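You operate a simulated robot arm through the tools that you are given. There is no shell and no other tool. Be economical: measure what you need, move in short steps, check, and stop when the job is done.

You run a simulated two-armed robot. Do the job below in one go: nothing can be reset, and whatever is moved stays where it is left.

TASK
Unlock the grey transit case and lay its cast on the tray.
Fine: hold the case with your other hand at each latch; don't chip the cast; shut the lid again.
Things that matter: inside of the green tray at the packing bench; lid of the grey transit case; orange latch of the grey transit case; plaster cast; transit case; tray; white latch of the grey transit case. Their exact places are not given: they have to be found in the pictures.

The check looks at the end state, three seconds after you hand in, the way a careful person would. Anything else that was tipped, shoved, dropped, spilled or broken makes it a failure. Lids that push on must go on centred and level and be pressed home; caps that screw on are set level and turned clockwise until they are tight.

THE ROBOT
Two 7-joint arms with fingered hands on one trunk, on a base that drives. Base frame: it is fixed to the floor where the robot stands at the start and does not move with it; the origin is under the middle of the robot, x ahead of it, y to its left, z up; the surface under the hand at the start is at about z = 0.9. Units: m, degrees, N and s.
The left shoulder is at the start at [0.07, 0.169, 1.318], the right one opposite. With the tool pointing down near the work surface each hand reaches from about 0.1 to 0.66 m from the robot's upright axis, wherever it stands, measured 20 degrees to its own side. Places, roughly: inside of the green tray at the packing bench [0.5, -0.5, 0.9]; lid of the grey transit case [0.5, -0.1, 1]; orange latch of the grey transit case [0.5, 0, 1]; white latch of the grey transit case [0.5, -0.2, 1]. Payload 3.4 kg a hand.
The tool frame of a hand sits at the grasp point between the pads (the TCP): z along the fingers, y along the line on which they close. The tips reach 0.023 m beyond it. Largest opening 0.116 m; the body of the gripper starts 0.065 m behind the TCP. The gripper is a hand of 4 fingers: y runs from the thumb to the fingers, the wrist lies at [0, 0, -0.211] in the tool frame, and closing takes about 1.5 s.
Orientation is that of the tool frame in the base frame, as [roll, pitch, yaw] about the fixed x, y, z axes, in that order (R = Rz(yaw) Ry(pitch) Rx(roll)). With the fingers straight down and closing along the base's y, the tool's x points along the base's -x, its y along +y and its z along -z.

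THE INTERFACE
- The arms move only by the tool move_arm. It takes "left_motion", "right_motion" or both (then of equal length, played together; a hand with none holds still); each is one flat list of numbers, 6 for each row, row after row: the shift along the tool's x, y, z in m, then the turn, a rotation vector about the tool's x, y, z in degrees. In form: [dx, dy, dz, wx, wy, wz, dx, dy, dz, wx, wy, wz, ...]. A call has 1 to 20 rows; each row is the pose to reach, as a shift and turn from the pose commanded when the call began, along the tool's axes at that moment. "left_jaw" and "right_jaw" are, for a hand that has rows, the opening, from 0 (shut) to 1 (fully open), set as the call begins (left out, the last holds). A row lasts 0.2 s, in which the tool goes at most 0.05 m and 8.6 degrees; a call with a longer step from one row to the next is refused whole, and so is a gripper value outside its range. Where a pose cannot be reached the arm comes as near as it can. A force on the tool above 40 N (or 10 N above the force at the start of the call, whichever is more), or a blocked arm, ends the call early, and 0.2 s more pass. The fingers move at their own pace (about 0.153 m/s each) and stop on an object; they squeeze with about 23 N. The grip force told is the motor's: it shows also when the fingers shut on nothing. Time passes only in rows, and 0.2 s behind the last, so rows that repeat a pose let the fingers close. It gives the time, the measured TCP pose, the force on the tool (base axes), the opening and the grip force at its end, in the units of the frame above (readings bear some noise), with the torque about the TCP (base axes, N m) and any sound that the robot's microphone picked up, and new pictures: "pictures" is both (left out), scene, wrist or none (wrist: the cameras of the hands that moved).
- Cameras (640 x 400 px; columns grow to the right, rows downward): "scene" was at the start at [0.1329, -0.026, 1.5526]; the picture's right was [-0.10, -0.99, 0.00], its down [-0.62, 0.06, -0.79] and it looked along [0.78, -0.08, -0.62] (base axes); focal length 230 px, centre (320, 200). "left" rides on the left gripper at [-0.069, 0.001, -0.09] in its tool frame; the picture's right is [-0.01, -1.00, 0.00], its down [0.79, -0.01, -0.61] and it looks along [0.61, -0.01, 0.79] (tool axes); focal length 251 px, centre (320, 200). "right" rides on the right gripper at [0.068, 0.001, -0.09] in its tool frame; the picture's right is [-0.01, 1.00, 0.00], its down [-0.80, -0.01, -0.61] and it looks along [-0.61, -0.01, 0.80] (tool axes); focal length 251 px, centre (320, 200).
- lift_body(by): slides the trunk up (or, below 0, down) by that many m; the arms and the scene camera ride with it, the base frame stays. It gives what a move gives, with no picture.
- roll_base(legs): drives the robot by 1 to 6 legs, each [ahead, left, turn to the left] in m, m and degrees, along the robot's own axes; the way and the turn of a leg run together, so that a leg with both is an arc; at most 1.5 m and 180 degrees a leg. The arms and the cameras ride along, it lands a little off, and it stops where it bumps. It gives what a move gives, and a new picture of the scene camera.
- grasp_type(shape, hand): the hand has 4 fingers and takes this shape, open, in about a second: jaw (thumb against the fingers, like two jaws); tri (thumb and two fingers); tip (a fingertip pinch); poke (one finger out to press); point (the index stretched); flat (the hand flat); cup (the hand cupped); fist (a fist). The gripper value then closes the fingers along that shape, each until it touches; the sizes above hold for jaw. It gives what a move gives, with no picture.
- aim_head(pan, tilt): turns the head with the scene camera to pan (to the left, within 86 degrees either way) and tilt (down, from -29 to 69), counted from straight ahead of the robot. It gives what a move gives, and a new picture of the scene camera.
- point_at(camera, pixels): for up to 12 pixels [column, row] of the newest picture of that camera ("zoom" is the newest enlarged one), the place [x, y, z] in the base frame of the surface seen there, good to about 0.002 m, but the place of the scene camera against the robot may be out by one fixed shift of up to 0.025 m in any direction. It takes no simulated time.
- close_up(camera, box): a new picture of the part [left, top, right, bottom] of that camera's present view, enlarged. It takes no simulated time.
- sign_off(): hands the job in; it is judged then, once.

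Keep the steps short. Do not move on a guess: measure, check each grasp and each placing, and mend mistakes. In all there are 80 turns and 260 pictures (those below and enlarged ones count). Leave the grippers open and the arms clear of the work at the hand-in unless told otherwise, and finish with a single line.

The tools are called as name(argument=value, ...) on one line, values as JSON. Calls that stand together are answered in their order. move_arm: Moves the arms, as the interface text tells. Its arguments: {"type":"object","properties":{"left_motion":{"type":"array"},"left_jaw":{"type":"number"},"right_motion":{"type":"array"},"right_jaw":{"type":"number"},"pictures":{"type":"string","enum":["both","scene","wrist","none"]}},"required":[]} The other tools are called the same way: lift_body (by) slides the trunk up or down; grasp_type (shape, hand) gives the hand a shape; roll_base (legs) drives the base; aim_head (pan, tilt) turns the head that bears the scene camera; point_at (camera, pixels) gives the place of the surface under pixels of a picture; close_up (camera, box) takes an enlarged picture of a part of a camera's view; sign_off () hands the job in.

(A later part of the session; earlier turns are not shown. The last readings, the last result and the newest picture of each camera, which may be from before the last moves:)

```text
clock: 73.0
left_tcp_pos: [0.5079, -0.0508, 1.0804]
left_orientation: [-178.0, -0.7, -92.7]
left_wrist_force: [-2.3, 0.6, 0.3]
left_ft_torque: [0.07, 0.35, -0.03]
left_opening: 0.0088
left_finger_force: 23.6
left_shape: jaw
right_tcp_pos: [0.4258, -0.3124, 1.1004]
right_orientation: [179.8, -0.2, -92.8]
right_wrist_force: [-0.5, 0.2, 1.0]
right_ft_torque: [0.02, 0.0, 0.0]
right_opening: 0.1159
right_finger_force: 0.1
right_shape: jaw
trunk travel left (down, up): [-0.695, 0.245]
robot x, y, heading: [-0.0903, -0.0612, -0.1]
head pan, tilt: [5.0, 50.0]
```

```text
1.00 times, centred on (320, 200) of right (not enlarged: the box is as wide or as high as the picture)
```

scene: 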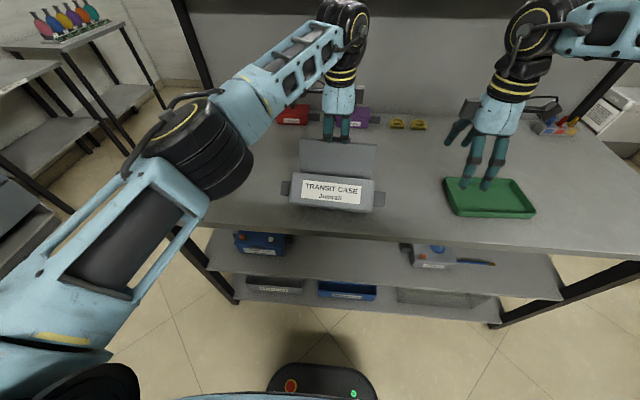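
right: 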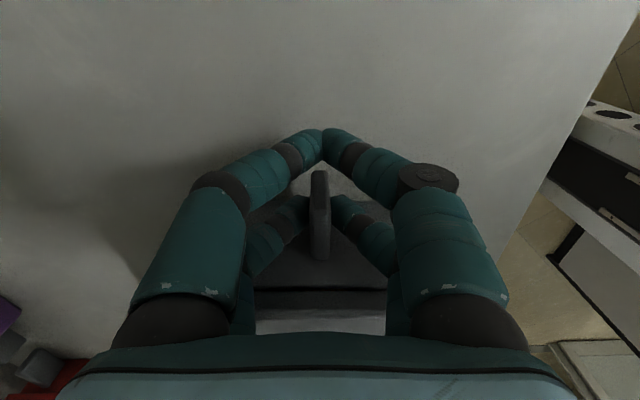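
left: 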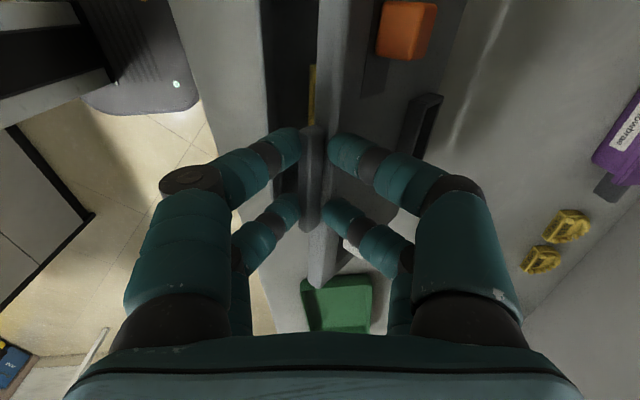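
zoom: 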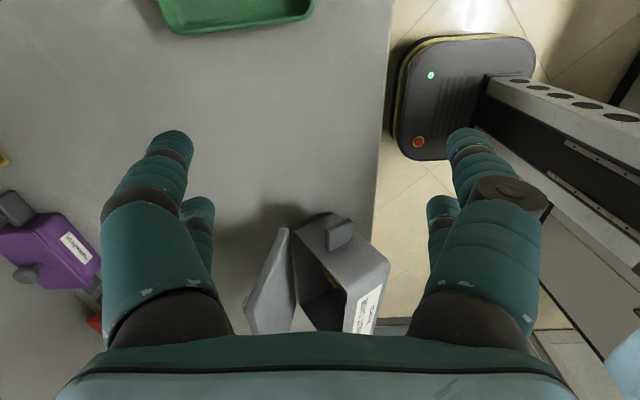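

The case has tipped up on its back-bottom edge (front raised ~44°), cast still inside. I must lower it gently. First measure where it stands relative to the table edge.

close_up(camera="scene", box=[260, 120, 420, 240])

point_at(camera="zoom", pixels=[[320, 325], [320, 345], [320, 360], [200, 325], [470, 345], [300, 175], [300, 85], [300, 200], [300, 280], [120, 225], [510, 260], [470, 285]])

```text
3.33 times, centred on (340, 180) of scene
```

zoom: 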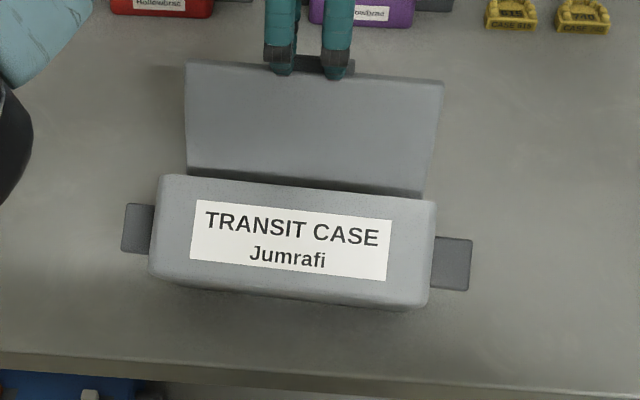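

```text
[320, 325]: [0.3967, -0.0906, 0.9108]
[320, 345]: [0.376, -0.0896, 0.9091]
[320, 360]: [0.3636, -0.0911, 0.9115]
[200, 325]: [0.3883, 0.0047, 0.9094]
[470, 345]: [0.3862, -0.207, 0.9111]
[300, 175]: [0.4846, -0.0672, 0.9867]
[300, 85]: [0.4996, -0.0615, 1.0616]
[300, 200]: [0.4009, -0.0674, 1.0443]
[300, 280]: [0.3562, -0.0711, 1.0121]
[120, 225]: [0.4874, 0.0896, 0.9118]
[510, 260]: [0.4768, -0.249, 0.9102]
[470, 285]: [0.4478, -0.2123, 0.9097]
```

The lid hits a stop near 50°, which tipped the case; the case edge slid forward while the lid edge stayed in my grip. The remedy: rotate the held lid back (+54° about the grip axis) with a ~2–3 cm lift midway so the back edge swings under again, slowly.

move_arm(left_motion=[0, 0.001, -0.006, 3, 0, 0, 0, 0.002, -0.011, 6, 0, 0, 0, 0.004, -0.015, 9, 0, 0, 0, 0.006, -0.019, 12, 0, 0, 0, 0.008, -0.022, 15, 0, 0, 0, 0.01, -0.025, 18, 0, 0, 0, 0.012, -0.027, 21, 0, 0, 0, 0.014, -0.028, 24, 0, 0, 0, 0.016, -0.029, 27, 0, 0, 0, 0.018, -0.029, 30, 0, 0, 0, 0.02, -0.028, 33, 0, 0, 0, 0.022, -0.027, 36, 0, 0, 0, 0.024, -0.025, 39, 0, 0, 0, 0.025, -0.022, 42, 0, 0, 0, 0.026, -0.019, 45, 0, 0, 0, 0.027, -0.016, 48, 0, 0, 0, 0.028, -0.013, 51, 0, 0, 0, 0.028, -0.01, 54, 0, 0])

close_up(camera="scene", box=[260, 100, 420, 220])

close_up(camera="right", box=[160, 180, 480, 380])

```text
clock: 76.8
left_tcp_pos: [0.4802, -0.0491, 1.088]
left_orientation: [-123.9, -0.7, -92.9]
left_wrist_force: [-0.2, -0.2, -2.7]
left_ft_torque: [-0.04, 0.35, -0.03]
left_opening: 0.0089
left_finger_force: 22.6
left_shape: jaw
right_tcp_pos: [0.4264, -0.3126, 1.1006]
right_orientation: [179.8, -0.2, -92.7]
right_wrist_force: [0.0, -0.5, -0.2]
right_ft_torque: [-0.01, -0.03, 0.02]
right_opening: 0.1161
right_finger_force: 0.0
right_shape: jaw
trunk travel left (down, up): [-0.695, 0.245]
robot x, y, heading: [-0.0841, -0.0559, 0.0]
head pan, tilt: [5.0, 50.0]
```

scene: 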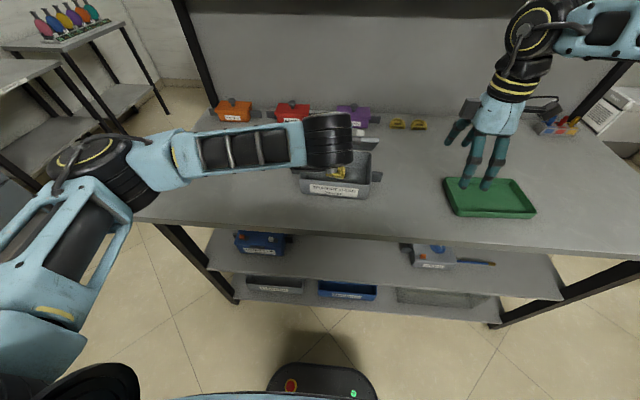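
left: 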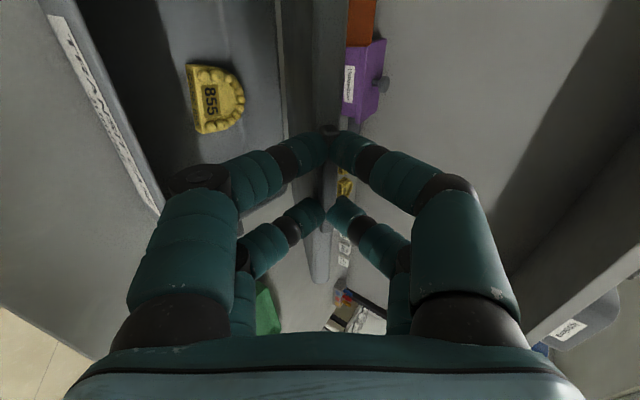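

```text
3.33 times, centred on (340, 160) of scene
```

zoom: 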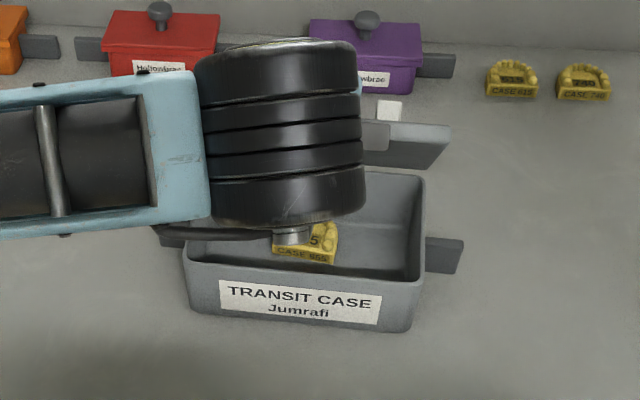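

```text
2.00 times, centred on (320, 280) of right
```

zoom: 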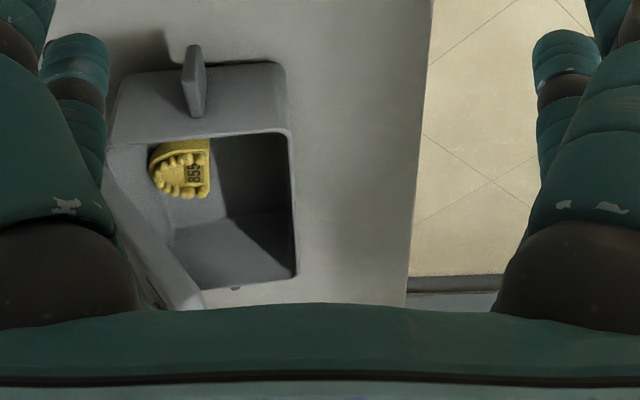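

The case is back flat with the lid held open, cast intact (855). I measure rim, table, cast and lid.

point_at(camera="zoom", pixels=[[180, 175], [195, 170], [165, 160], [205, 150], [205, 190], [290, 135], [130, 140], [295, 275], [360, 200], [195, 85], [160, 200], [195, 295]])

point_at(camera="scene", pixels=[[300, 192], [362, 198], [330, 205], [338, 172], [340, 150]])

```text
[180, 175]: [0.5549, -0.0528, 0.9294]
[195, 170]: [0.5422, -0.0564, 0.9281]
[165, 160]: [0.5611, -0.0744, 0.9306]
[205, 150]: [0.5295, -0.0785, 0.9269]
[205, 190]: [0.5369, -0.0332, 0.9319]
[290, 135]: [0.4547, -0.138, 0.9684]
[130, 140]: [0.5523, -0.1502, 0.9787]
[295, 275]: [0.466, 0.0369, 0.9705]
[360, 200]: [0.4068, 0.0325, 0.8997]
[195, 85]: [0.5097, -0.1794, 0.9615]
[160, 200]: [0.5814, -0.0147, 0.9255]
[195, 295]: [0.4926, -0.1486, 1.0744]
```

```text
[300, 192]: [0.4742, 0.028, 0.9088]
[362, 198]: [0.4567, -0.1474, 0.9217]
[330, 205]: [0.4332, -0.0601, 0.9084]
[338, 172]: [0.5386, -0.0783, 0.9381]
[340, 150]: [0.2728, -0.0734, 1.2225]
```

Cast: centre ≈(0.545, −0.055), top z≈0.93. The case's back is ~1 cm lifted by my grip; I lower 1 cm so it sits flat.

move_arm(left_motion=[0, 0.004, 0.003, 0, 0, 0, 0, 0.0083, 0.0056, 0, 0, 0], pictures="none")

move_arm(left_motion=[0, 0, 0, 0, 0, 0, 0, 0, 0, 0, 0, 0, 0, 0, 0, 0, 0, 0], left_jaw=0.3, pictures="wrist")

close_up(camera="right", box=[160, 180, 480, 380])

point_at(camera="zoom", pixels=[[180, 175], [290, 135], [130, 140], [295, 275], [195, 85], [195, 295], [150, 230]])

```text
clock: 77.4
left_tcp_pos: [0.4803, -0.0483, 1.0773]
left_orientation: [-124.0, -0.7, -92.7]
left_wrist_force: [0.6, 0.3, -2.5]
left_ft_torque: [0.0, 0.18, -0.05]
left_opening: 0.0085
left_finger_force: 23.3
left_shape: jaw
right_tcp_pos: [0.4258, -0.3124, 1.1008]
right_orientation: [179.6, -0.2, -92.8]
right_wrist_force: [0.4, 0.1, 0.4]
right_ft_torque: [0.0, 0.01, 0.01]
right_opening: 0.1159
right_finger_force: 0.0
right_shape: jaw
trunk travel left (down, up): [-0.695, 0.245]
robot x, y, heading: [-0.0854, -0.0582, 0.2]
head pan, tilt: [5.0, 50.0]
```

```text
clock: 78.2
left_tcp_pos: [0.4794, -0.0477, 1.0783]
left_orientation: [-124.0, -0.6, -92.7]
left_wrist_force: [-0.6, 0.0, -0.1]
left_ft_torque: [-0.03, 0.01, 0.0]
left_opening: 0.0345
left_finger_force: 0.0
left_shape: jaw
right_tcp_pos: [0.4251, -0.3125, 1.0994]
right_orientation: [179.8, -0.2, -92.8]
right_wrist_force: [0.3, 0.6, 0.4]
right_ft_torque: [-0.03, 0.01, 0.0]
right_opening: 0.1159
right_finger_force: 0.1
right_shape: jaw
trunk travel left (down, up): [-0.695, 0.245]
robot x, y, heading: [-0.0887, -0.0606, 0.2]
head pan, tilt: [5.0, 50.0]
```

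left: 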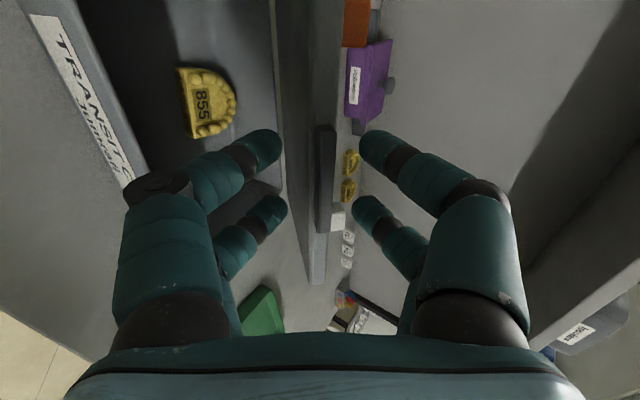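

```text
2.00 times, centred on (320, 280) of right
```

zoom: 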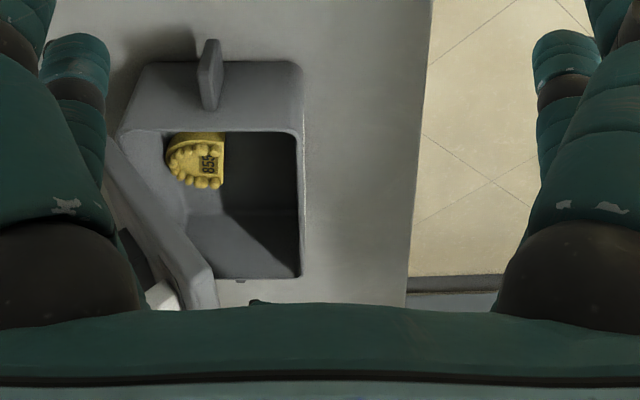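

```text
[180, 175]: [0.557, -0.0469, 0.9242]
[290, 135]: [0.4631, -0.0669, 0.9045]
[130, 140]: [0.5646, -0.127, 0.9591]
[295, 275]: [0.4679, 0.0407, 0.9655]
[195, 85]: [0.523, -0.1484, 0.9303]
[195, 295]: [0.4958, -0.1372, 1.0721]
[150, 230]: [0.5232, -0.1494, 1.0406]
```

The lid stays open by itself (friction hinge, ~48°), free of my fingers. It must open wider to reach the cast, with the case held. I withdraw the left hand along its axis and turn it upright again, and raise the right hand.

move_arm(left_motion=[0, 0, -0.025, 0, 0, 0, 0, 0, -0.05, 0, 0, 0, 0, 0, -0.08, -7, 0, 0, 0, 0, -0.1, -14, 0, 0, 0, 0, -0.12, -21, 0, 0, 0, 0, -0.13, -28, 0, 0, 0, -0.01, -0.14, -35, 0, 0, 0, -0.02, -0.14, -42, 0, 0, 0, -0.03, -0.14, -49, 0, 0, 0, -0.03, -0.14, -56, 0, 0], left_jaw=0.3, pictures="none")

roll_base(legs=[[0.065, 0.13, 0]])

close_up(camera="right", box=[0, 0, 640, 400])

```text
clock: 80.4
left_tcp_pos: [0.3803, -0.0428, 1.183]
left_orientation: [180.0, -0.7, -92.8]
left_wrist_force: [0.4, 0.9, 0.3]
left_ft_torque: [0.01, -0.03, -0.02]
left_opening: 0.0347
left_finger_force: 0.0
left_shape: jaw
right_tcp_pos: [0.4253, -0.3122, 1.0992]
right_orientation: [179.8, -0.3, -92.8]
right_wrist_force: [0.6, 0.1, 0.2]
right_ft_torque: [0.01, 0.01, 0.03]
right_opening: 0.1158
right_finger_force: 0.1
right_shape: jaw
trunk travel left (down, up): [-0.695, 0.245]
robot x, y, heading: [-0.0871, -0.0575, 0.0]
head pan, tilt: [5.0, 50.0]
```

```text
clock: 81.7
left_tcp_pos: [0.4445, 0.0873, 1.1833]
left_orientation: [-180.0, -0.6, -92.7]
left_wrist_force: [-0.3, 0.0, -0.9]
left_ft_torque: [-0.03, -0.01, -0.02]
left_opening: 0.0346
left_finger_force: 0.1
left_shape: jaw
right_tcp_pos: [0.4899, -0.1827, 1.0996]
right_orientation: [179.8, -0.1, -92.7]
right_wrist_force: [0.1, 0.2, -0.9]
right_ft_torque: [0.01, -0.02, 0.0]
right_opening: 0.1159
right_finger_force: 0.0
right_shape: jaw
trunk travel left (down, up): [-0.695, 0.245]
robot x, y, heading: [-0.0221, 0.0725, 0.3]
head pan, tilt: [5.0, 50.0]
```

scene: 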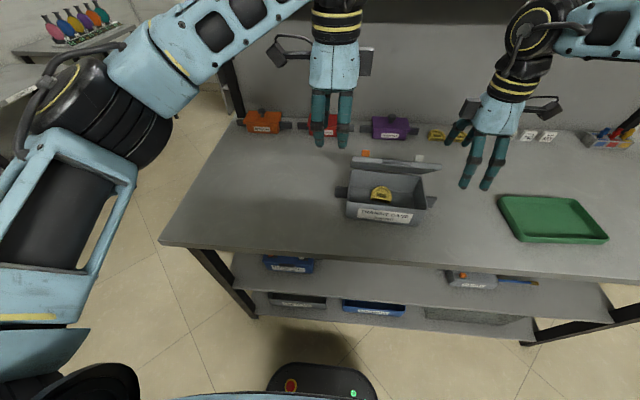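

```text
1.00 times, centred on (320, 200) of right (not enlarged: the box is as wide or as high as the picture)
```

zoom: 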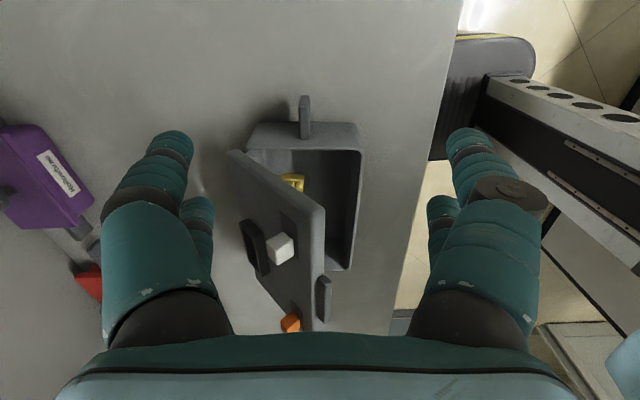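

point_at(camera="zoom", pixels=[[304, 98], [305, 107], [305, 132], [302, 115], [308, 115], [355, 150], [350, 265], [245, 130], [322, 215], [232, 155], [322, 320], [290, 182]])

close_up(camera="scene", box=[320, 130, 460, 240])

```text
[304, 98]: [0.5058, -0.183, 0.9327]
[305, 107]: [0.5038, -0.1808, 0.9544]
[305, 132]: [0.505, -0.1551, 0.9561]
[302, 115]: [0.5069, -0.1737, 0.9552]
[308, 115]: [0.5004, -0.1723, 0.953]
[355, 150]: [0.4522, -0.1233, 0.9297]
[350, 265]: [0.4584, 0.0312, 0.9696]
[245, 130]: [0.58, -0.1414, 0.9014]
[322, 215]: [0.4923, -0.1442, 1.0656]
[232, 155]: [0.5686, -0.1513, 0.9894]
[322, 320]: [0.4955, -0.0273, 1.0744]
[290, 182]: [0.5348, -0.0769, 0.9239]
```

```text
3.64 times, centred on (390, 185) of scene
```

zoom: 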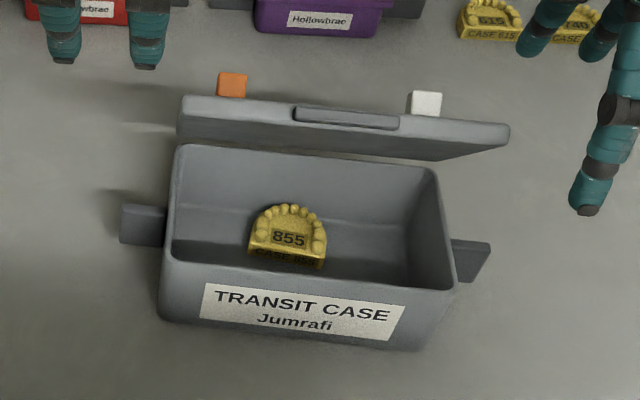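

Next: right hand tilted 30° (so its body stays clear of the lid) goes toward the right handle; left closes and goes in front of the lid's underside.

move_arm(left_motion=[0.02, 0.008, 0, 0, 0, 0, 0.04, 0.016, 0, 0, 0, 0, 0.06, 0.024, 0.02, 0, 0, 0, 0.087, 0.03, 0.04, 0, 0, 0, 0.087, 0.03, 0.08, 0, 0, 0, 0.087, 0.03, 0.12, 0, 0, 0, 0.087, 0.03, 0.15, 0, 0, 0, 0.087, 0.03, 0.178, 0, 0, 0], left_jaw=0, right_motion=[0.02, -0.004, 0, 0, -8, 0, 0.03, -0.008, 0, 0, -16, 0, 0.03, -0.0146, 0, 0, -24, 0, 0.025, -0.0146, 0.02, 0, -30, 0, 0.02, -0.0146, 0.05, 0, -30, 0, 0.0126, -0.0146, 0.08, 0, -30, 0, 0.0126, -0.0146, 0.11, 0, -30, 0, 0.0126, -0.0146, 0.138, 0, -30, 0])

close_up(camera="scene", box=[320, 100, 480, 240])

```text
clock: 83.5
left_tcp_pos: [0.4116, 0.0023, 1.0055]
left_orientation: [-180.0, -0.7, -92.7]
left_wrist_force: [-0.3, -0.5, -0.6]
left_ft_torque: [-0.04, 0.01, -0.01]
left_opening: 0.0
left_finger_force: 22.5
left_shape: jaw
right_tcp_pos: [0.5052, -0.1948, 0.96]
right_orientation: [179.7, 29.8, -92.9]
right_wrist_force: [0.0, -0.5, 0.7]
right_ft_torque: [0.01, 0.02, 0.0]
right_opening: 0.1157
right_finger_force: 0.1
right_shape: jaw
trunk travel left (down, up): [-0.695, 0.245]
robot x, y, heading: [-0.0228, 0.0738, 0.3]
head pan, tilt: [5.0, 50.0]
```

scene: 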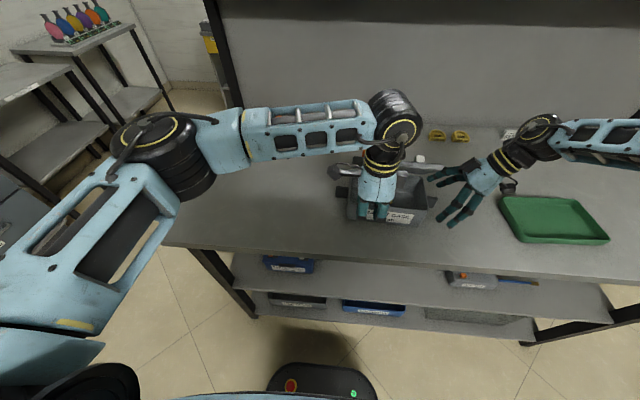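
right: 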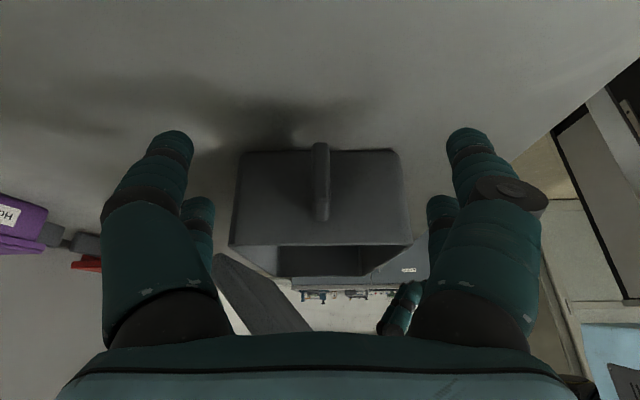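
left: 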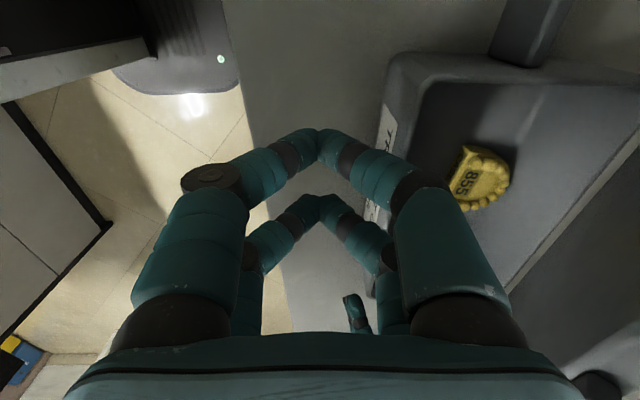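

```text
2.86 times, centred on (400, 170) of scene
```

zoom: 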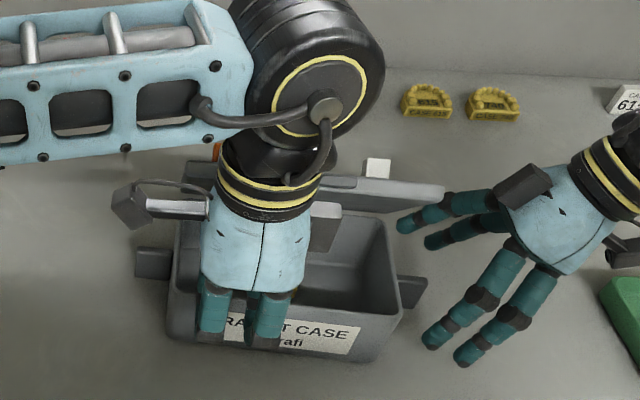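

The right hand straddles the handle. Close it (6 mm deeper), left holds still.

move_arm(right_motion=[0, 0, 0.006, 0, 0, 0, 0, 0, 0.006, 0, 0, 0], pictures="none")

move_arm(right_motion=[0, 0, 0, 0, 0, 0, 0, 0, 0, 0, 0, 0, 0, 0, 0, 0, 0, 0, 0, 0, 0, 0, 0, 0, 0, 0, 0, 0, 0, 0, 0, 0, 0, 0, 0, 0, 0, 0, 0, 0, 0, 0], right_jaw=0, pictures="wrist")

```text
clock: 84.1
left_tcp_pos: [0.411, 0.0002, 1.0069]
left_orientation: [180.0, -0.7, -92.6]
left_wrist_force: [0.4, -0.1, 0.5]
left_ft_torque: [0.02, -0.01, 0.02]
left_opening: 0.0001
left_finger_force: 22.9
left_shape: jaw
right_tcp_pos: [0.5055, -0.1917, 0.9562]
right_orientation: [179.6, 29.8, -92.8]
right_wrist_force: [0.2, 0.8, 0.5]
right_ft_torque: [0.01, 0.0, -0.01]
right_opening: 0.1159
right_finger_force: 0.1
right_shape: jaw
trunk travel left (down, up): [-0.695, 0.245]
robot x, y, heading: [-0.0211, 0.0764, 0.1]
head pan, tilt: [5.0, 50.0]
```

```text
clock: 85.7
left_tcp_pos: [0.4105, 0.0025, 1.0051]
left_orientation: [180.0, -0.6, -92.8]
left_wrist_force: [0.6, -0.2, 0.1]
left_ft_torque: [0.0, 0.03, 0.02]
left_opening: 0.0
left_finger_force: 23.1
left_shape: jaw
right_tcp_pos: [0.5054, -0.192, 0.9566]
right_orientation: [179.8, 29.8, -92.9]
right_wrist_force: [0.2, -0.1, -2.5]
right_ft_torque: [-0.07, 0.03, -0.03]
right_opening: 0.0003
right_finger_force: 22.9
right_shape: jaw
trunk travel left (down, up): [-0.695, 0.245]
robot x, y, heading: [-0.021, 0.0739, 0.4]
head pan, tilt: [5.0, 50.0]
```

right: 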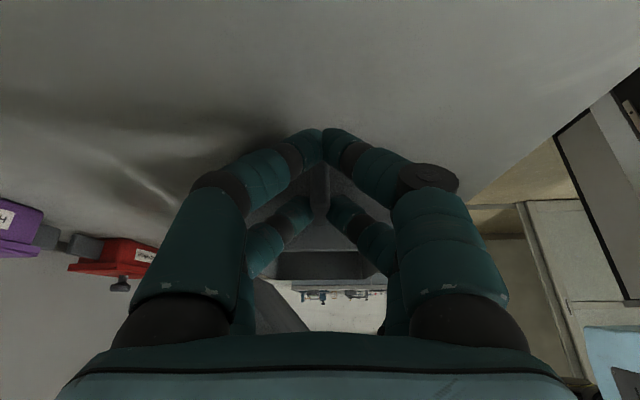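

Handle is held. Now push the lid open with the left fist in +x, small rows.

move_arm(left_motion=[0, -0.012, 0, 0, 0, 0, 0, -0.022, 0, 0, 0, 0, 0, -0.03, 0, 0, 0, 0, 0, -0.038, 0, 0, 0, 0, 0, -0.046, 0, 0, 0, 0, 0, -0.054, 0, 0, 0, 0, 0, -0.062, 0, 0, 0, 0, 0, -0.07, 0, 0, 0, 0, 0, -0.078, 0, 0, 0, 0, 0, -0.086, 0, 0, 0, 0, 0, -0.094, 0, 0, 0, 0, 0, -0.102, 0, 0, 0, 0, 0, -0.11, 0, 0, 0, 0])

close_up(camera="scene", box=[320, 100, 480, 240])

```text
clock: 88.5
left_tcp_pos: [0.5206, -0.0042, 1.0038]
left_orientation: [-179.9, -0.6, -92.7]
left_wrist_force: [-1.7, -0.3, 2.0]
left_ft_torque: [-0.03, -0.21, -0.08]
left_opening: 0.0
left_finger_force: 23.3
left_shape: jaw
right_tcp_pos: [0.5033, -0.1929, 0.9558]
right_orientation: [179.7, 29.8, -92.8]
right_wrist_force: [1.0, 1.1, -1.6]
right_ft_torque: [-0.03, 0.0, -0.2]
right_opening: 0.0003
right_finger_force: 23.4
right_shape: jaw
trunk travel left (down, up): [-0.695, 0.245]
robot x, y, heading: [-0.0223, 0.0721, 0.4]
head pan, tilt: [5.0, 50.0]
```

scene: 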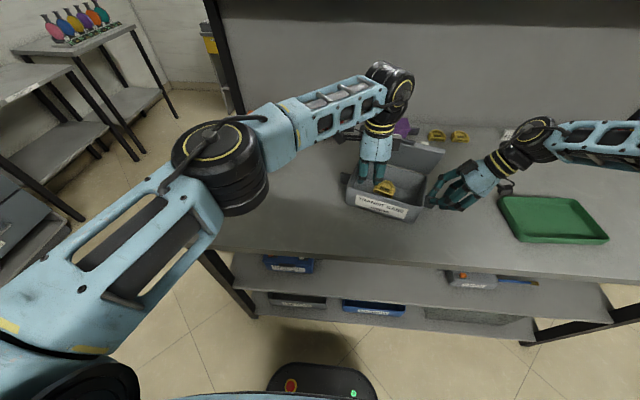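
left: 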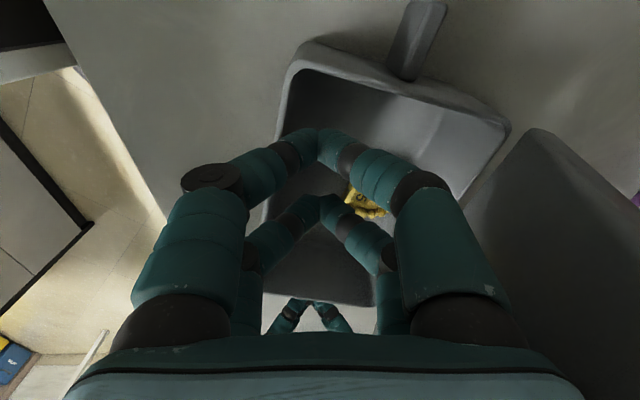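

```text
2.86 times, centred on (400, 170) of scene
```

zoom: 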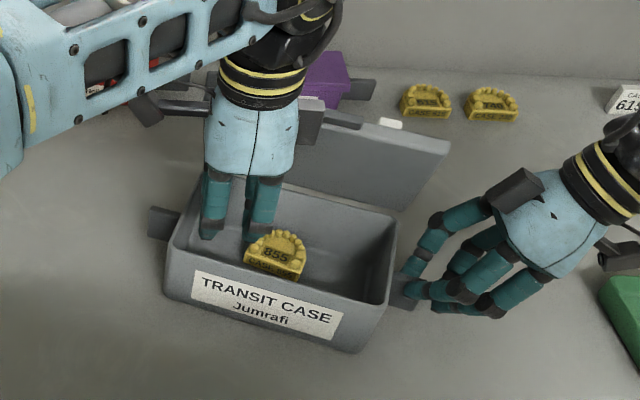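

The lid opens with little force; the case yawed a few degrees only. Push 3 cm more for full opening.

move_arm(left_motion=[0.005, -0.008, 0, 0, 0, 0, 0.01, -0.016, 0, 0, 0, 0, 0.015, -0.024, 0, 0, 0, 0, 0.015, -0.03, 0, 0, 0, 0], pictures="none")

close_up(camera="scene", box=[320, 100, 480, 240])

point_at(camera="zoom", pixels=[[400, 140], [370, 195], [420, 160], [390, 200], [270, 250], [275, 275], [185, 255], [385, 300], [395, 230], [180, 215], [300, 255], [250, 250]])

```text
clock: 89.5
left_tcp_pos: [0.5284, -0.0083, 1.0062]
left_orientation: [180.0, -0.7, -92.7]
left_wrist_force: [-0.2, -0.2, 1.2]
left_ft_torque: [0.0, -0.09, -0.04]
left_opening: 0.0
left_finger_force: 23.3
left_shape: jaw
left hand out of reach, approached as far as the arm can: row 2, 3, 4
right_tcp_pos: [0.5051, -0.1924, 0.9562]
right_orientation: [179.7, 29.8, -92.8]
right_wrist_force: [0.2, -0.2, -1.6]
right_ft_torque: [-0.09, 0.06, -0.21]
right_opening: 0.0
right_finger_force: 23.2
right_shape: jaw
trunk travel left (down, up): [-0.695, 0.245]
robot x, y, heading: [-0.0232, 0.076, 0.5]
head pan, tilt: [5.0, 50.0]
```

```text
2.86 times, centred on (400, 170) of scene
```

zoom: 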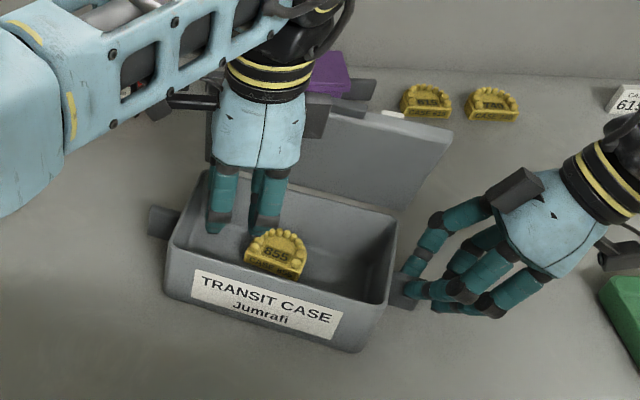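

```text
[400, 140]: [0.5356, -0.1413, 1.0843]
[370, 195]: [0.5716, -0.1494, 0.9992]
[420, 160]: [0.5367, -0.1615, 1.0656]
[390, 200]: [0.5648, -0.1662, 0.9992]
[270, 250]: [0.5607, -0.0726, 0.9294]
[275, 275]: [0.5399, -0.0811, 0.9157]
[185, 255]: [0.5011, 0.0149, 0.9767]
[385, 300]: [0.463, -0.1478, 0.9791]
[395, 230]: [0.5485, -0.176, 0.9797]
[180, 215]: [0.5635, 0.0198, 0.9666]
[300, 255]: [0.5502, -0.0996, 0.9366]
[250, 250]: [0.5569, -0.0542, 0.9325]
```

Lid is now at ~67°, opened with only ~2 N. The left arm is at its reach limit, so I release the right handle, retreat both, and shift the base right/forward for the last push.

move_arm(left_motion=[0, 0.02, 0, 0, 0, 0, 0, 0.04, 0, 0, 0, 0, 0, 0.06, 0, 0, 0, 0, 0, 0.06, 0, 0, 0, 0, 0, 0.06, 0, 0, 0, 0, 0, 0.06, 0, 0, 0, 0, 0, 0.06, 0, 0, 0, 0, 0, 0.06, 0, 0, 0, 0, 0, 0.06, 0, 0, 0, 0], right_motion=[0, 0, 0, 0, 0, 0, 0, 0, 0, 0, 0, 0, 0, 0, 0, 0, 0, 0, 0, 0, 0, 0, 0, 0, 0, 0, 0, 0, 0, 0, 0, 0, -0.03, 0, 0, 0, 0, 0, -0.07, 0, 0, 0, 0, 0, -0.11, 0, 0, 0, 0, 0, -0.15, 0, 0, 0], right_jaw=1, pictures="none")

roll_base(legs=[[0.03, -0.1, 0]])

close_up(camera="scene", box=[250, 80, 450, 230])

```text
clock: 91.5
left_tcp_pos: [0.4664, -0.0066, 1.0053]
left_orientation: [-179.9, -0.6, -92.7]
left_wrist_force: [-0.9, 0.6, 0.2]
left_ft_torque: [0.03, -0.01, 0.0]
left_opening: 0.0
left_finger_force: 23.0
left_shape: jaw
right_tcp_pos: [0.4999, -0.2666, 1.0871]
right_orientation: [179.8, 29.9, -92.8]
right_wrist_force: [1.0, -0.2, 0.4]
right_ft_torque: [-0.01, 0.01, 0.0]
right_opening: 0.1159
right_finger_force: 0.0
right_shape: jaw
trunk travel left (down, up): [-0.695, 0.245]
robot x, y, heading: [-0.021, 0.072, -0.0]
head pan, tilt: [5.0, 50.0]
```

```text
clock: 92.7
left_tcp_pos: [0.4982, -0.1062, 1.0055]
left_orientation: [-180.0, -0.7, -92.6]
left_wrist_force: [-0.4, -0.1, 0.1]
left_ft_torque: [0.0, 0.0, -0.03]
left_opening: 0.0
left_finger_force: 22.6
left_shape: jaw
right_tcp_pos: [0.5304, -0.3658, 1.0869]
right_orientation: [179.8, 29.8, -92.8]
right_wrist_force: [0.6, 0.5, 1.0]
right_ft_torque: [0.02, 0.01, 0.01]
right_opening: 0.116
right_finger_force: 0.0
right_shape: jaw
trunk travel left (down, up): [-0.695, 0.245]
robot x, y, heading: [0.006, -0.0282, 0.2]
head pan, tilt: [5.0, 50.0]
```

scene: 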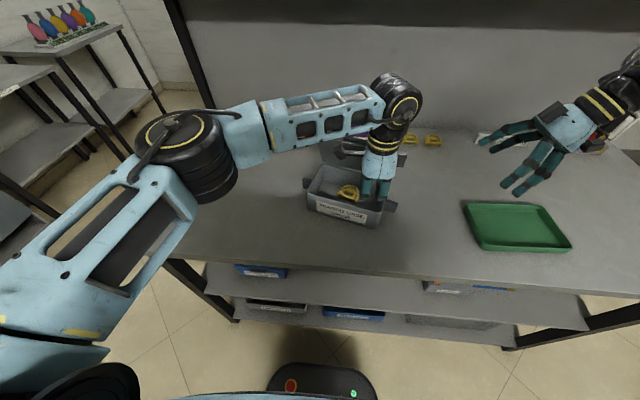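

```text
2.67 times, centred on (350, 155) of scene
```

zoom: 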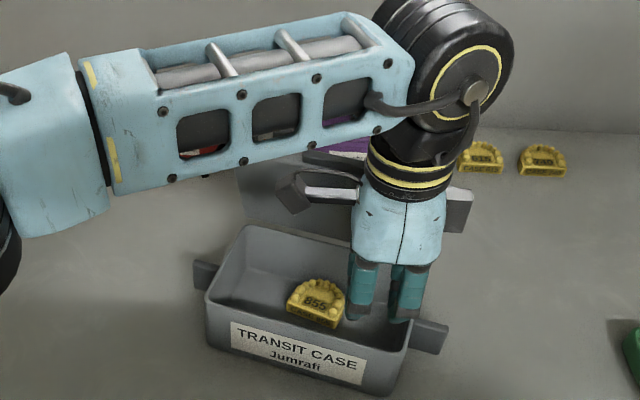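

Push the lid from y≈−0.08, slightly higher, to past vertical.

move_arm(left_motion=[-0.01, 0, -0.008, 0, 0, 0, -0.02, -0.012, -0.015, 0, 0, 0, -0.025, -0.024, -0.015, 0, 0, 0, -0.025, -0.034, -0.015, 0, 0, 0, -0.025, -0.044, -0.015, 0, 0, 0, -0.025, -0.052, -0.015, 0, 0, 0, -0.025, -0.06, -0.015, 0, 0, 0, -0.025, -0.067, -0.015, 0, 0, 0, -0.025, -0.074, -0.015, 0, 0, 0, -0.025, -0.08, -0.015, 0, 0, 0])

close_up(camera="scene", box=[250, 80, 450, 230])

point_at(camera="zoom", pixels=[[300, 200], [280, 180], [310, 225], [440, 250], [445, 210], [315, 300], [220, 290], [400, 345], [330, 240]])

```text
clock: 94.9
left_tcp_pos: [0.5768, -0.0827, 1.0205]
left_orientation: [180.0, -0.7, -92.8]
left_wrist_force: [-0.9, -0.5, 1.1]
left_ft_torque: [0.03, 0.02, -0.02]
left_opening: 0.0
left_finger_force: 22.8
left_shape: jaw
left hand out of reach, approached as far as the arm can: row 10
right_tcp_pos: [0.5311, -0.3673, 1.0877]
right_orientation: [179.8, 29.7, -92.8]
right_wrist_force: [-0.7, -0.1, -0.7]
right_ft_torque: [0.01, -0.01, -0.02]
right_opening: 0.1157
right_finger_force: 0.1
right_shape: jaw
trunk travel left (down, up): [-0.695, 0.245]
robot x, y, heading: [0.0099, -0.027, -0.0]
head pan, tilt: [5.0, 50.0]
```

scene: 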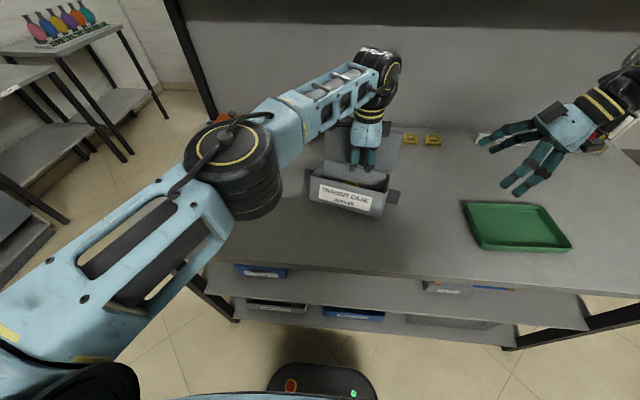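
left: 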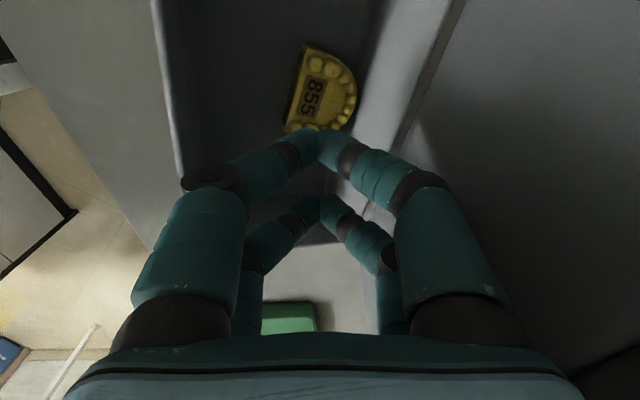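

```text
2.67 times, centred on (350, 155) of scene
```

zoom: 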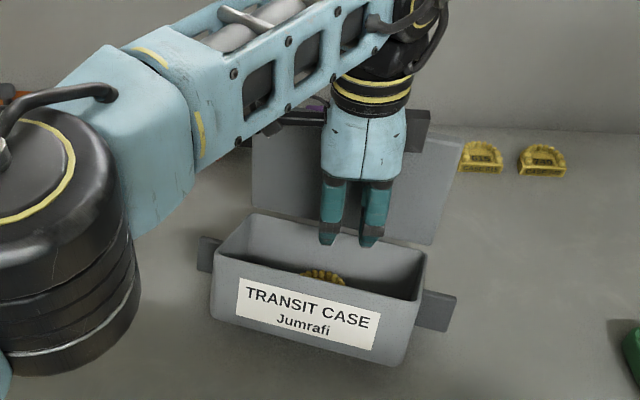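

```text
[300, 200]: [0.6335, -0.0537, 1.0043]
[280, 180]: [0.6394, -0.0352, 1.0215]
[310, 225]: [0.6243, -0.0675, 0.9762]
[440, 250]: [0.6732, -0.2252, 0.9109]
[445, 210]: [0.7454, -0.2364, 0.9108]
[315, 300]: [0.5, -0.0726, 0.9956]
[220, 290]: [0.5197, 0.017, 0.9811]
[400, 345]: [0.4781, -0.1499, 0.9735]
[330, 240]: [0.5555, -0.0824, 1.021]
```

Lid is past vertical (~105°), but my push is just lifting the case front a bit. Back off slowly to let it settle, then rise and look down at the cast.

move_arm(left_motion=[0, 0.006, 0, 0, 0, 0, 0, 0.012, 0, 0, 0, 0, 0, 0.018, 0, 0, 0, 0, 0, 0.024, 0, 0, 0, 0, 0, 0.03, 0, 0, 0, 0, 0, 0.04, -0.02, 0, 0, 0, 0, 0.045, -0.05, 0, 0, 0, -0.01, 0.045, -0.08, 0, 0, 0], left_jaw=0)

close_up(camera="left", box=[160, 0, 480, 200])

point_at(camera="left", pixels=[[320, 80], [320, 110]])

```text
clock: 96.7
left_tcp_pos: [0.5307, -0.0696, 1.0988]
left_orientation: [-180.0, -0.7, -92.7]
left_wrist_force: [-0.1, -0.4, 0.1]
left_ft_torque: [-0.01, 0.01, -0.02]
left_opening: 0.0002
left_finger_force: 22.4
left_shape: jaw
right_tcp_pos: [0.5304, -0.3665, 1.0873]
right_orientation: [179.8, 29.9, -92.8]
right_wrist_force: [0.6, -0.5, -0.2]
right_ft_torque: [-0.06, 0.02, 0.01]
right_opening: 0.1158
right_finger_force: 0.1
right_shape: jaw
trunk travel left (down, up): [-0.695, 0.245]
robot x, y, heading: [0.0075, -0.0285, 0.2]
head pan, tilt: [5.0, 50.0]
```

scene: 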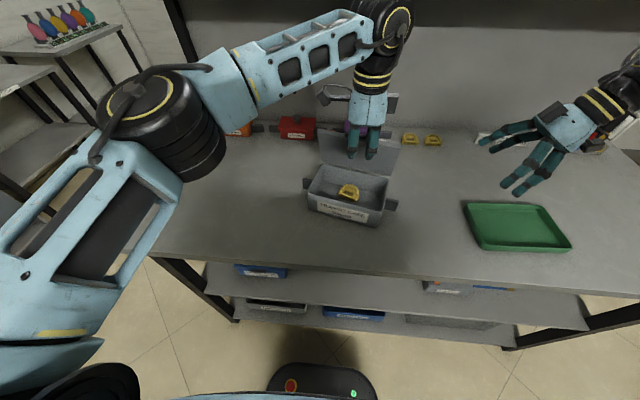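
left: 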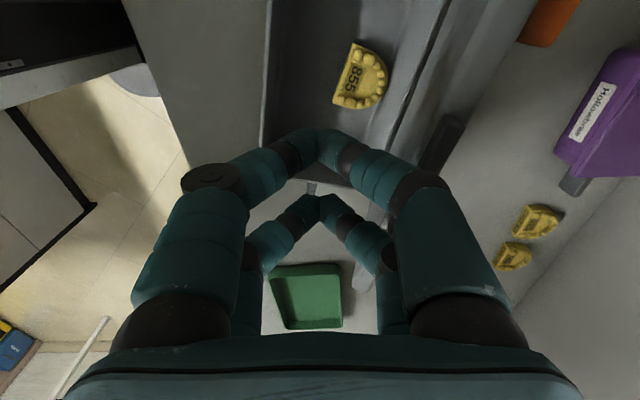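

```text
2.00 times, centred on (320, 100) of left
```

zoom: 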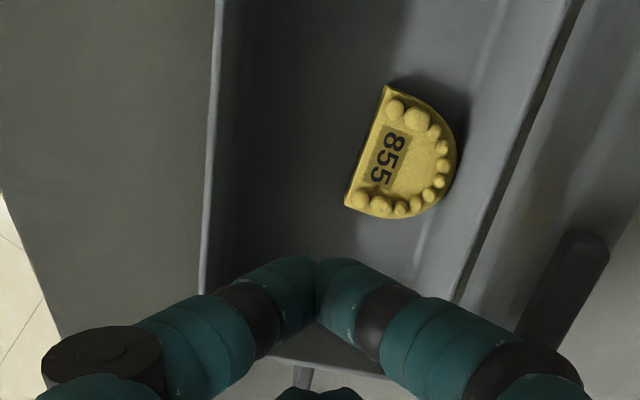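

```text
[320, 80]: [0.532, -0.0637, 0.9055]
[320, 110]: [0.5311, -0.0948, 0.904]
```

The lid is fully open and the case has settled. Measure the cast.

point_at(camera="zoom", pixels=[[405, 150], [366, 150], [451, 150], [390, 95], [350, 205], [380, 212], [212, 150], [555, 50], [430, 250], [300, 150], [440, 195], [425, 115]])

```text
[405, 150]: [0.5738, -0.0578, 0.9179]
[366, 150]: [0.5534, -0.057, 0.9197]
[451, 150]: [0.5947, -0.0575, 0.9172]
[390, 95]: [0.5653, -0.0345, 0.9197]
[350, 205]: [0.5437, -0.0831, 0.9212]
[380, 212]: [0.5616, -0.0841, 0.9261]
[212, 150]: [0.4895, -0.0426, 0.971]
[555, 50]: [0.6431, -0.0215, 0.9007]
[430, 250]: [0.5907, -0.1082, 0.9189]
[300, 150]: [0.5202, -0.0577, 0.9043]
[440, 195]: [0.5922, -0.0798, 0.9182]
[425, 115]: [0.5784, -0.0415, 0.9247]
```

Cast: flat side from (0.565,−0.032) to (0.543,−0.085), axis 22° rotated, height ≈2 cm, close to the back wall. I grip it across its width: hand yaw ≈157°. Shift the base for reach and turn the left hand above it, open 0.75.

roll_base(legs=[[0.02, -0.05, 0]])

move_arm(left_motion=[-0.005, 0, 0, 0, 0, 8.5, -0.01, -0.002, 0, 0, 0, 17, -0.015, -0.004, 0, 0, 0, 25.5, -0.02, -0.006, 0, 0, 0, 34, -0.025, -0.008, 0, 0, 0, 42.5, -0.03, -0.01, 0, 0, 0, 51, -0.035, -0.012, 0, 0, 0, 59.5, -0.04, -0.014, 0, 0, 0, 68, -0.045, -0.015, 0, 0, 0, 76.5, -0.05, -0.0154, 0.01, 0, 0, 85, -0.055, -0.0154, 0.02, 0, 0, 93.5, -0.057, -0.0154, 0.03, 0, 0, 102, -0.057, -0.0154, 0.04, 0, 0, 110], left_jaw=0.75)

close_up(camera="left", box=[0, 0, 640, 400])

```text
clock: 97.7
left_tcp_pos: [0.5474, -0.1176, 1.1016]
left_orientation: [-180.0, -0.9, -92.6]
left_wrist_force: [-1.4, 1.0, 0.5]
left_ft_torque: [-0.02, -0.04, -0.01]
left_opening: 0.0
left_finger_force: 23.1
left_shape: jaw
right_tcp_pos: [0.5486, -0.4134, 1.09]
right_orientation: [179.9, 29.6, -92.6]
right_wrist_force: [0.1, -0.1, 0.0]
right_ft_torque: [0.02, -0.02, -0.01]
right_opening: 0.1162
right_finger_force: 0.0
right_shape: jaw
trunk travel left (down, up): [-0.695, 0.245]
robot x, y, heading: [0.0263, -0.078, 0.1]
head pan, tilt: [5.0, 50.0]
```

scene: 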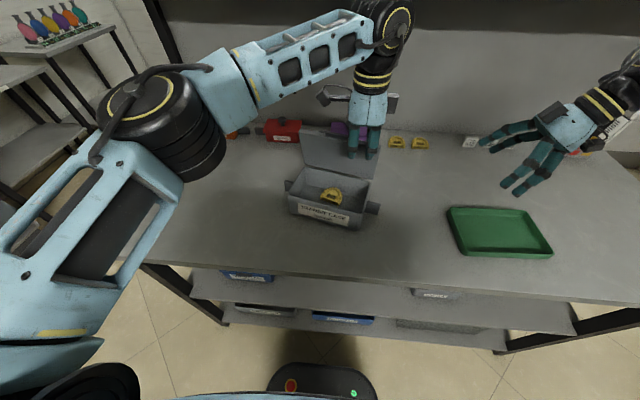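

```text
clock: 100.5
left_tcp_pos: [0.568, -0.0639, 1.0587]
left_orientation: [-179.3, 0.2, 157.3]
left_wrist_force: [-0.6, 0.3, 1.0]
left_ft_torque: [0.0, -0.03, 0.06]
left_opening: 0.0867
left_finger_force: 0.0
left_shape: jaw
right_tcp_pos: [0.5507, -0.4162, 1.0887]
right_orientation: [179.7, 29.9, -92.8]
right_wrist_force: [-0.1, -0.3, 1.2]
right_ft_torque: [0.05, -0.01, -0.03]
right_opening: 0.116
right_finger_force: 0.1
right_shape: jaw
trunk travel left (down, up): [-0.695, 0.245]
robot x, y, heading: [0.0284, -0.0778, 0.2]
head pan, tilt: [5.0, 50.0]
```

scene: 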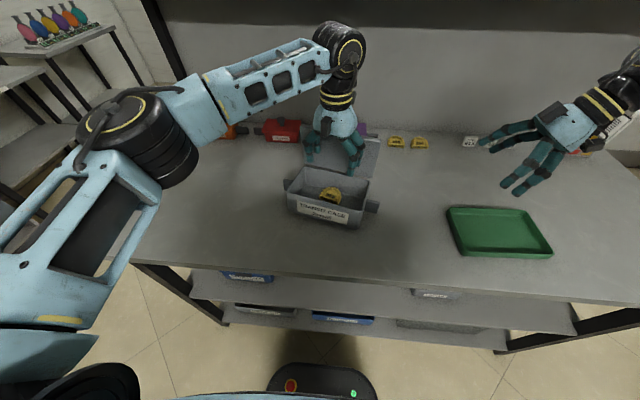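
left: 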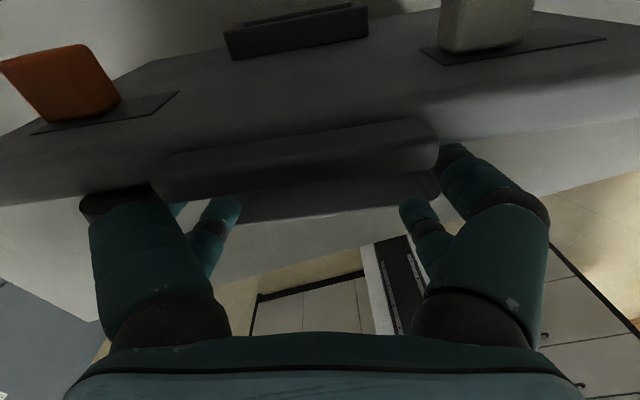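

```text
1.00 times, centred on (320, 200) of left (not enlarged: the box is as wide or as high as the picture)
```

zoom: 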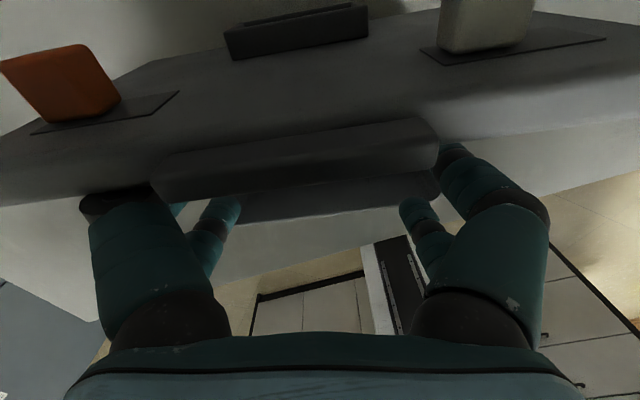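

The wrist camera would straddle the lid in this yaw. Measure the lid's place to choose the other yaw.

point_at(camera="left", pixels=[[300, 155], [300, 185], [60, 195], [560, 130], [320, 110], [320, 70], [300, 45], [70, 115], [480, 50]])

close_up(camera="scene", box=[260, 110, 400, 240])

point_at(camera="zoom", pixels=[[350, 305], [310, 305], [390, 300], [345, 270], [445, 130], [430, 200], [140, 190], [460, 255], [345, 350], [350, 225], [240, 160], [230, 200]])

```text
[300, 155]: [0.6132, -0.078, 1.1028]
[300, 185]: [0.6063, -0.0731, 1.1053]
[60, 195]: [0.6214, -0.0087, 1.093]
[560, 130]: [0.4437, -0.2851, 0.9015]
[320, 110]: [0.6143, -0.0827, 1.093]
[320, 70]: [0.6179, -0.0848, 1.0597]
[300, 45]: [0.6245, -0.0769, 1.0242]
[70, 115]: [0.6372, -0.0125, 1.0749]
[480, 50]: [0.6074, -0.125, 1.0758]
```

```text
3.08 times, centred on (330, 175) of scene
```

zoom: 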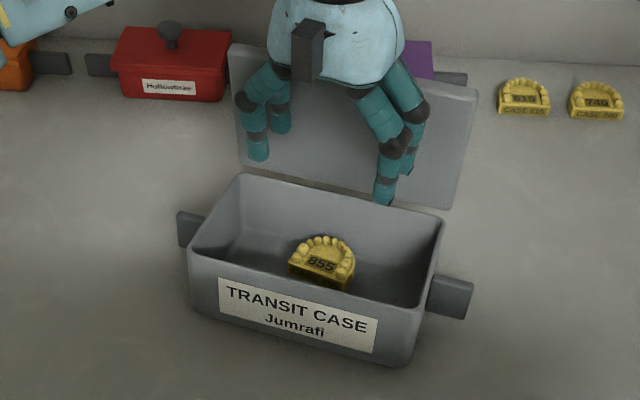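

```text
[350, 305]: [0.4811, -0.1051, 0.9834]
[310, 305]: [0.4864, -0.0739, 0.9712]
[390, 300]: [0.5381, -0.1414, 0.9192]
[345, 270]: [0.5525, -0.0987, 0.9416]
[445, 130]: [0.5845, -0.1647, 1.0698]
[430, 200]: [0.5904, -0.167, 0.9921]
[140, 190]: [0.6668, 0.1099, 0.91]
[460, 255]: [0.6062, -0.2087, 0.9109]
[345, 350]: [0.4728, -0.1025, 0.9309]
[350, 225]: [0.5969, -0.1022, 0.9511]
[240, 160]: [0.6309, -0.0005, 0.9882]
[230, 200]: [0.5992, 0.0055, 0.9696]
```

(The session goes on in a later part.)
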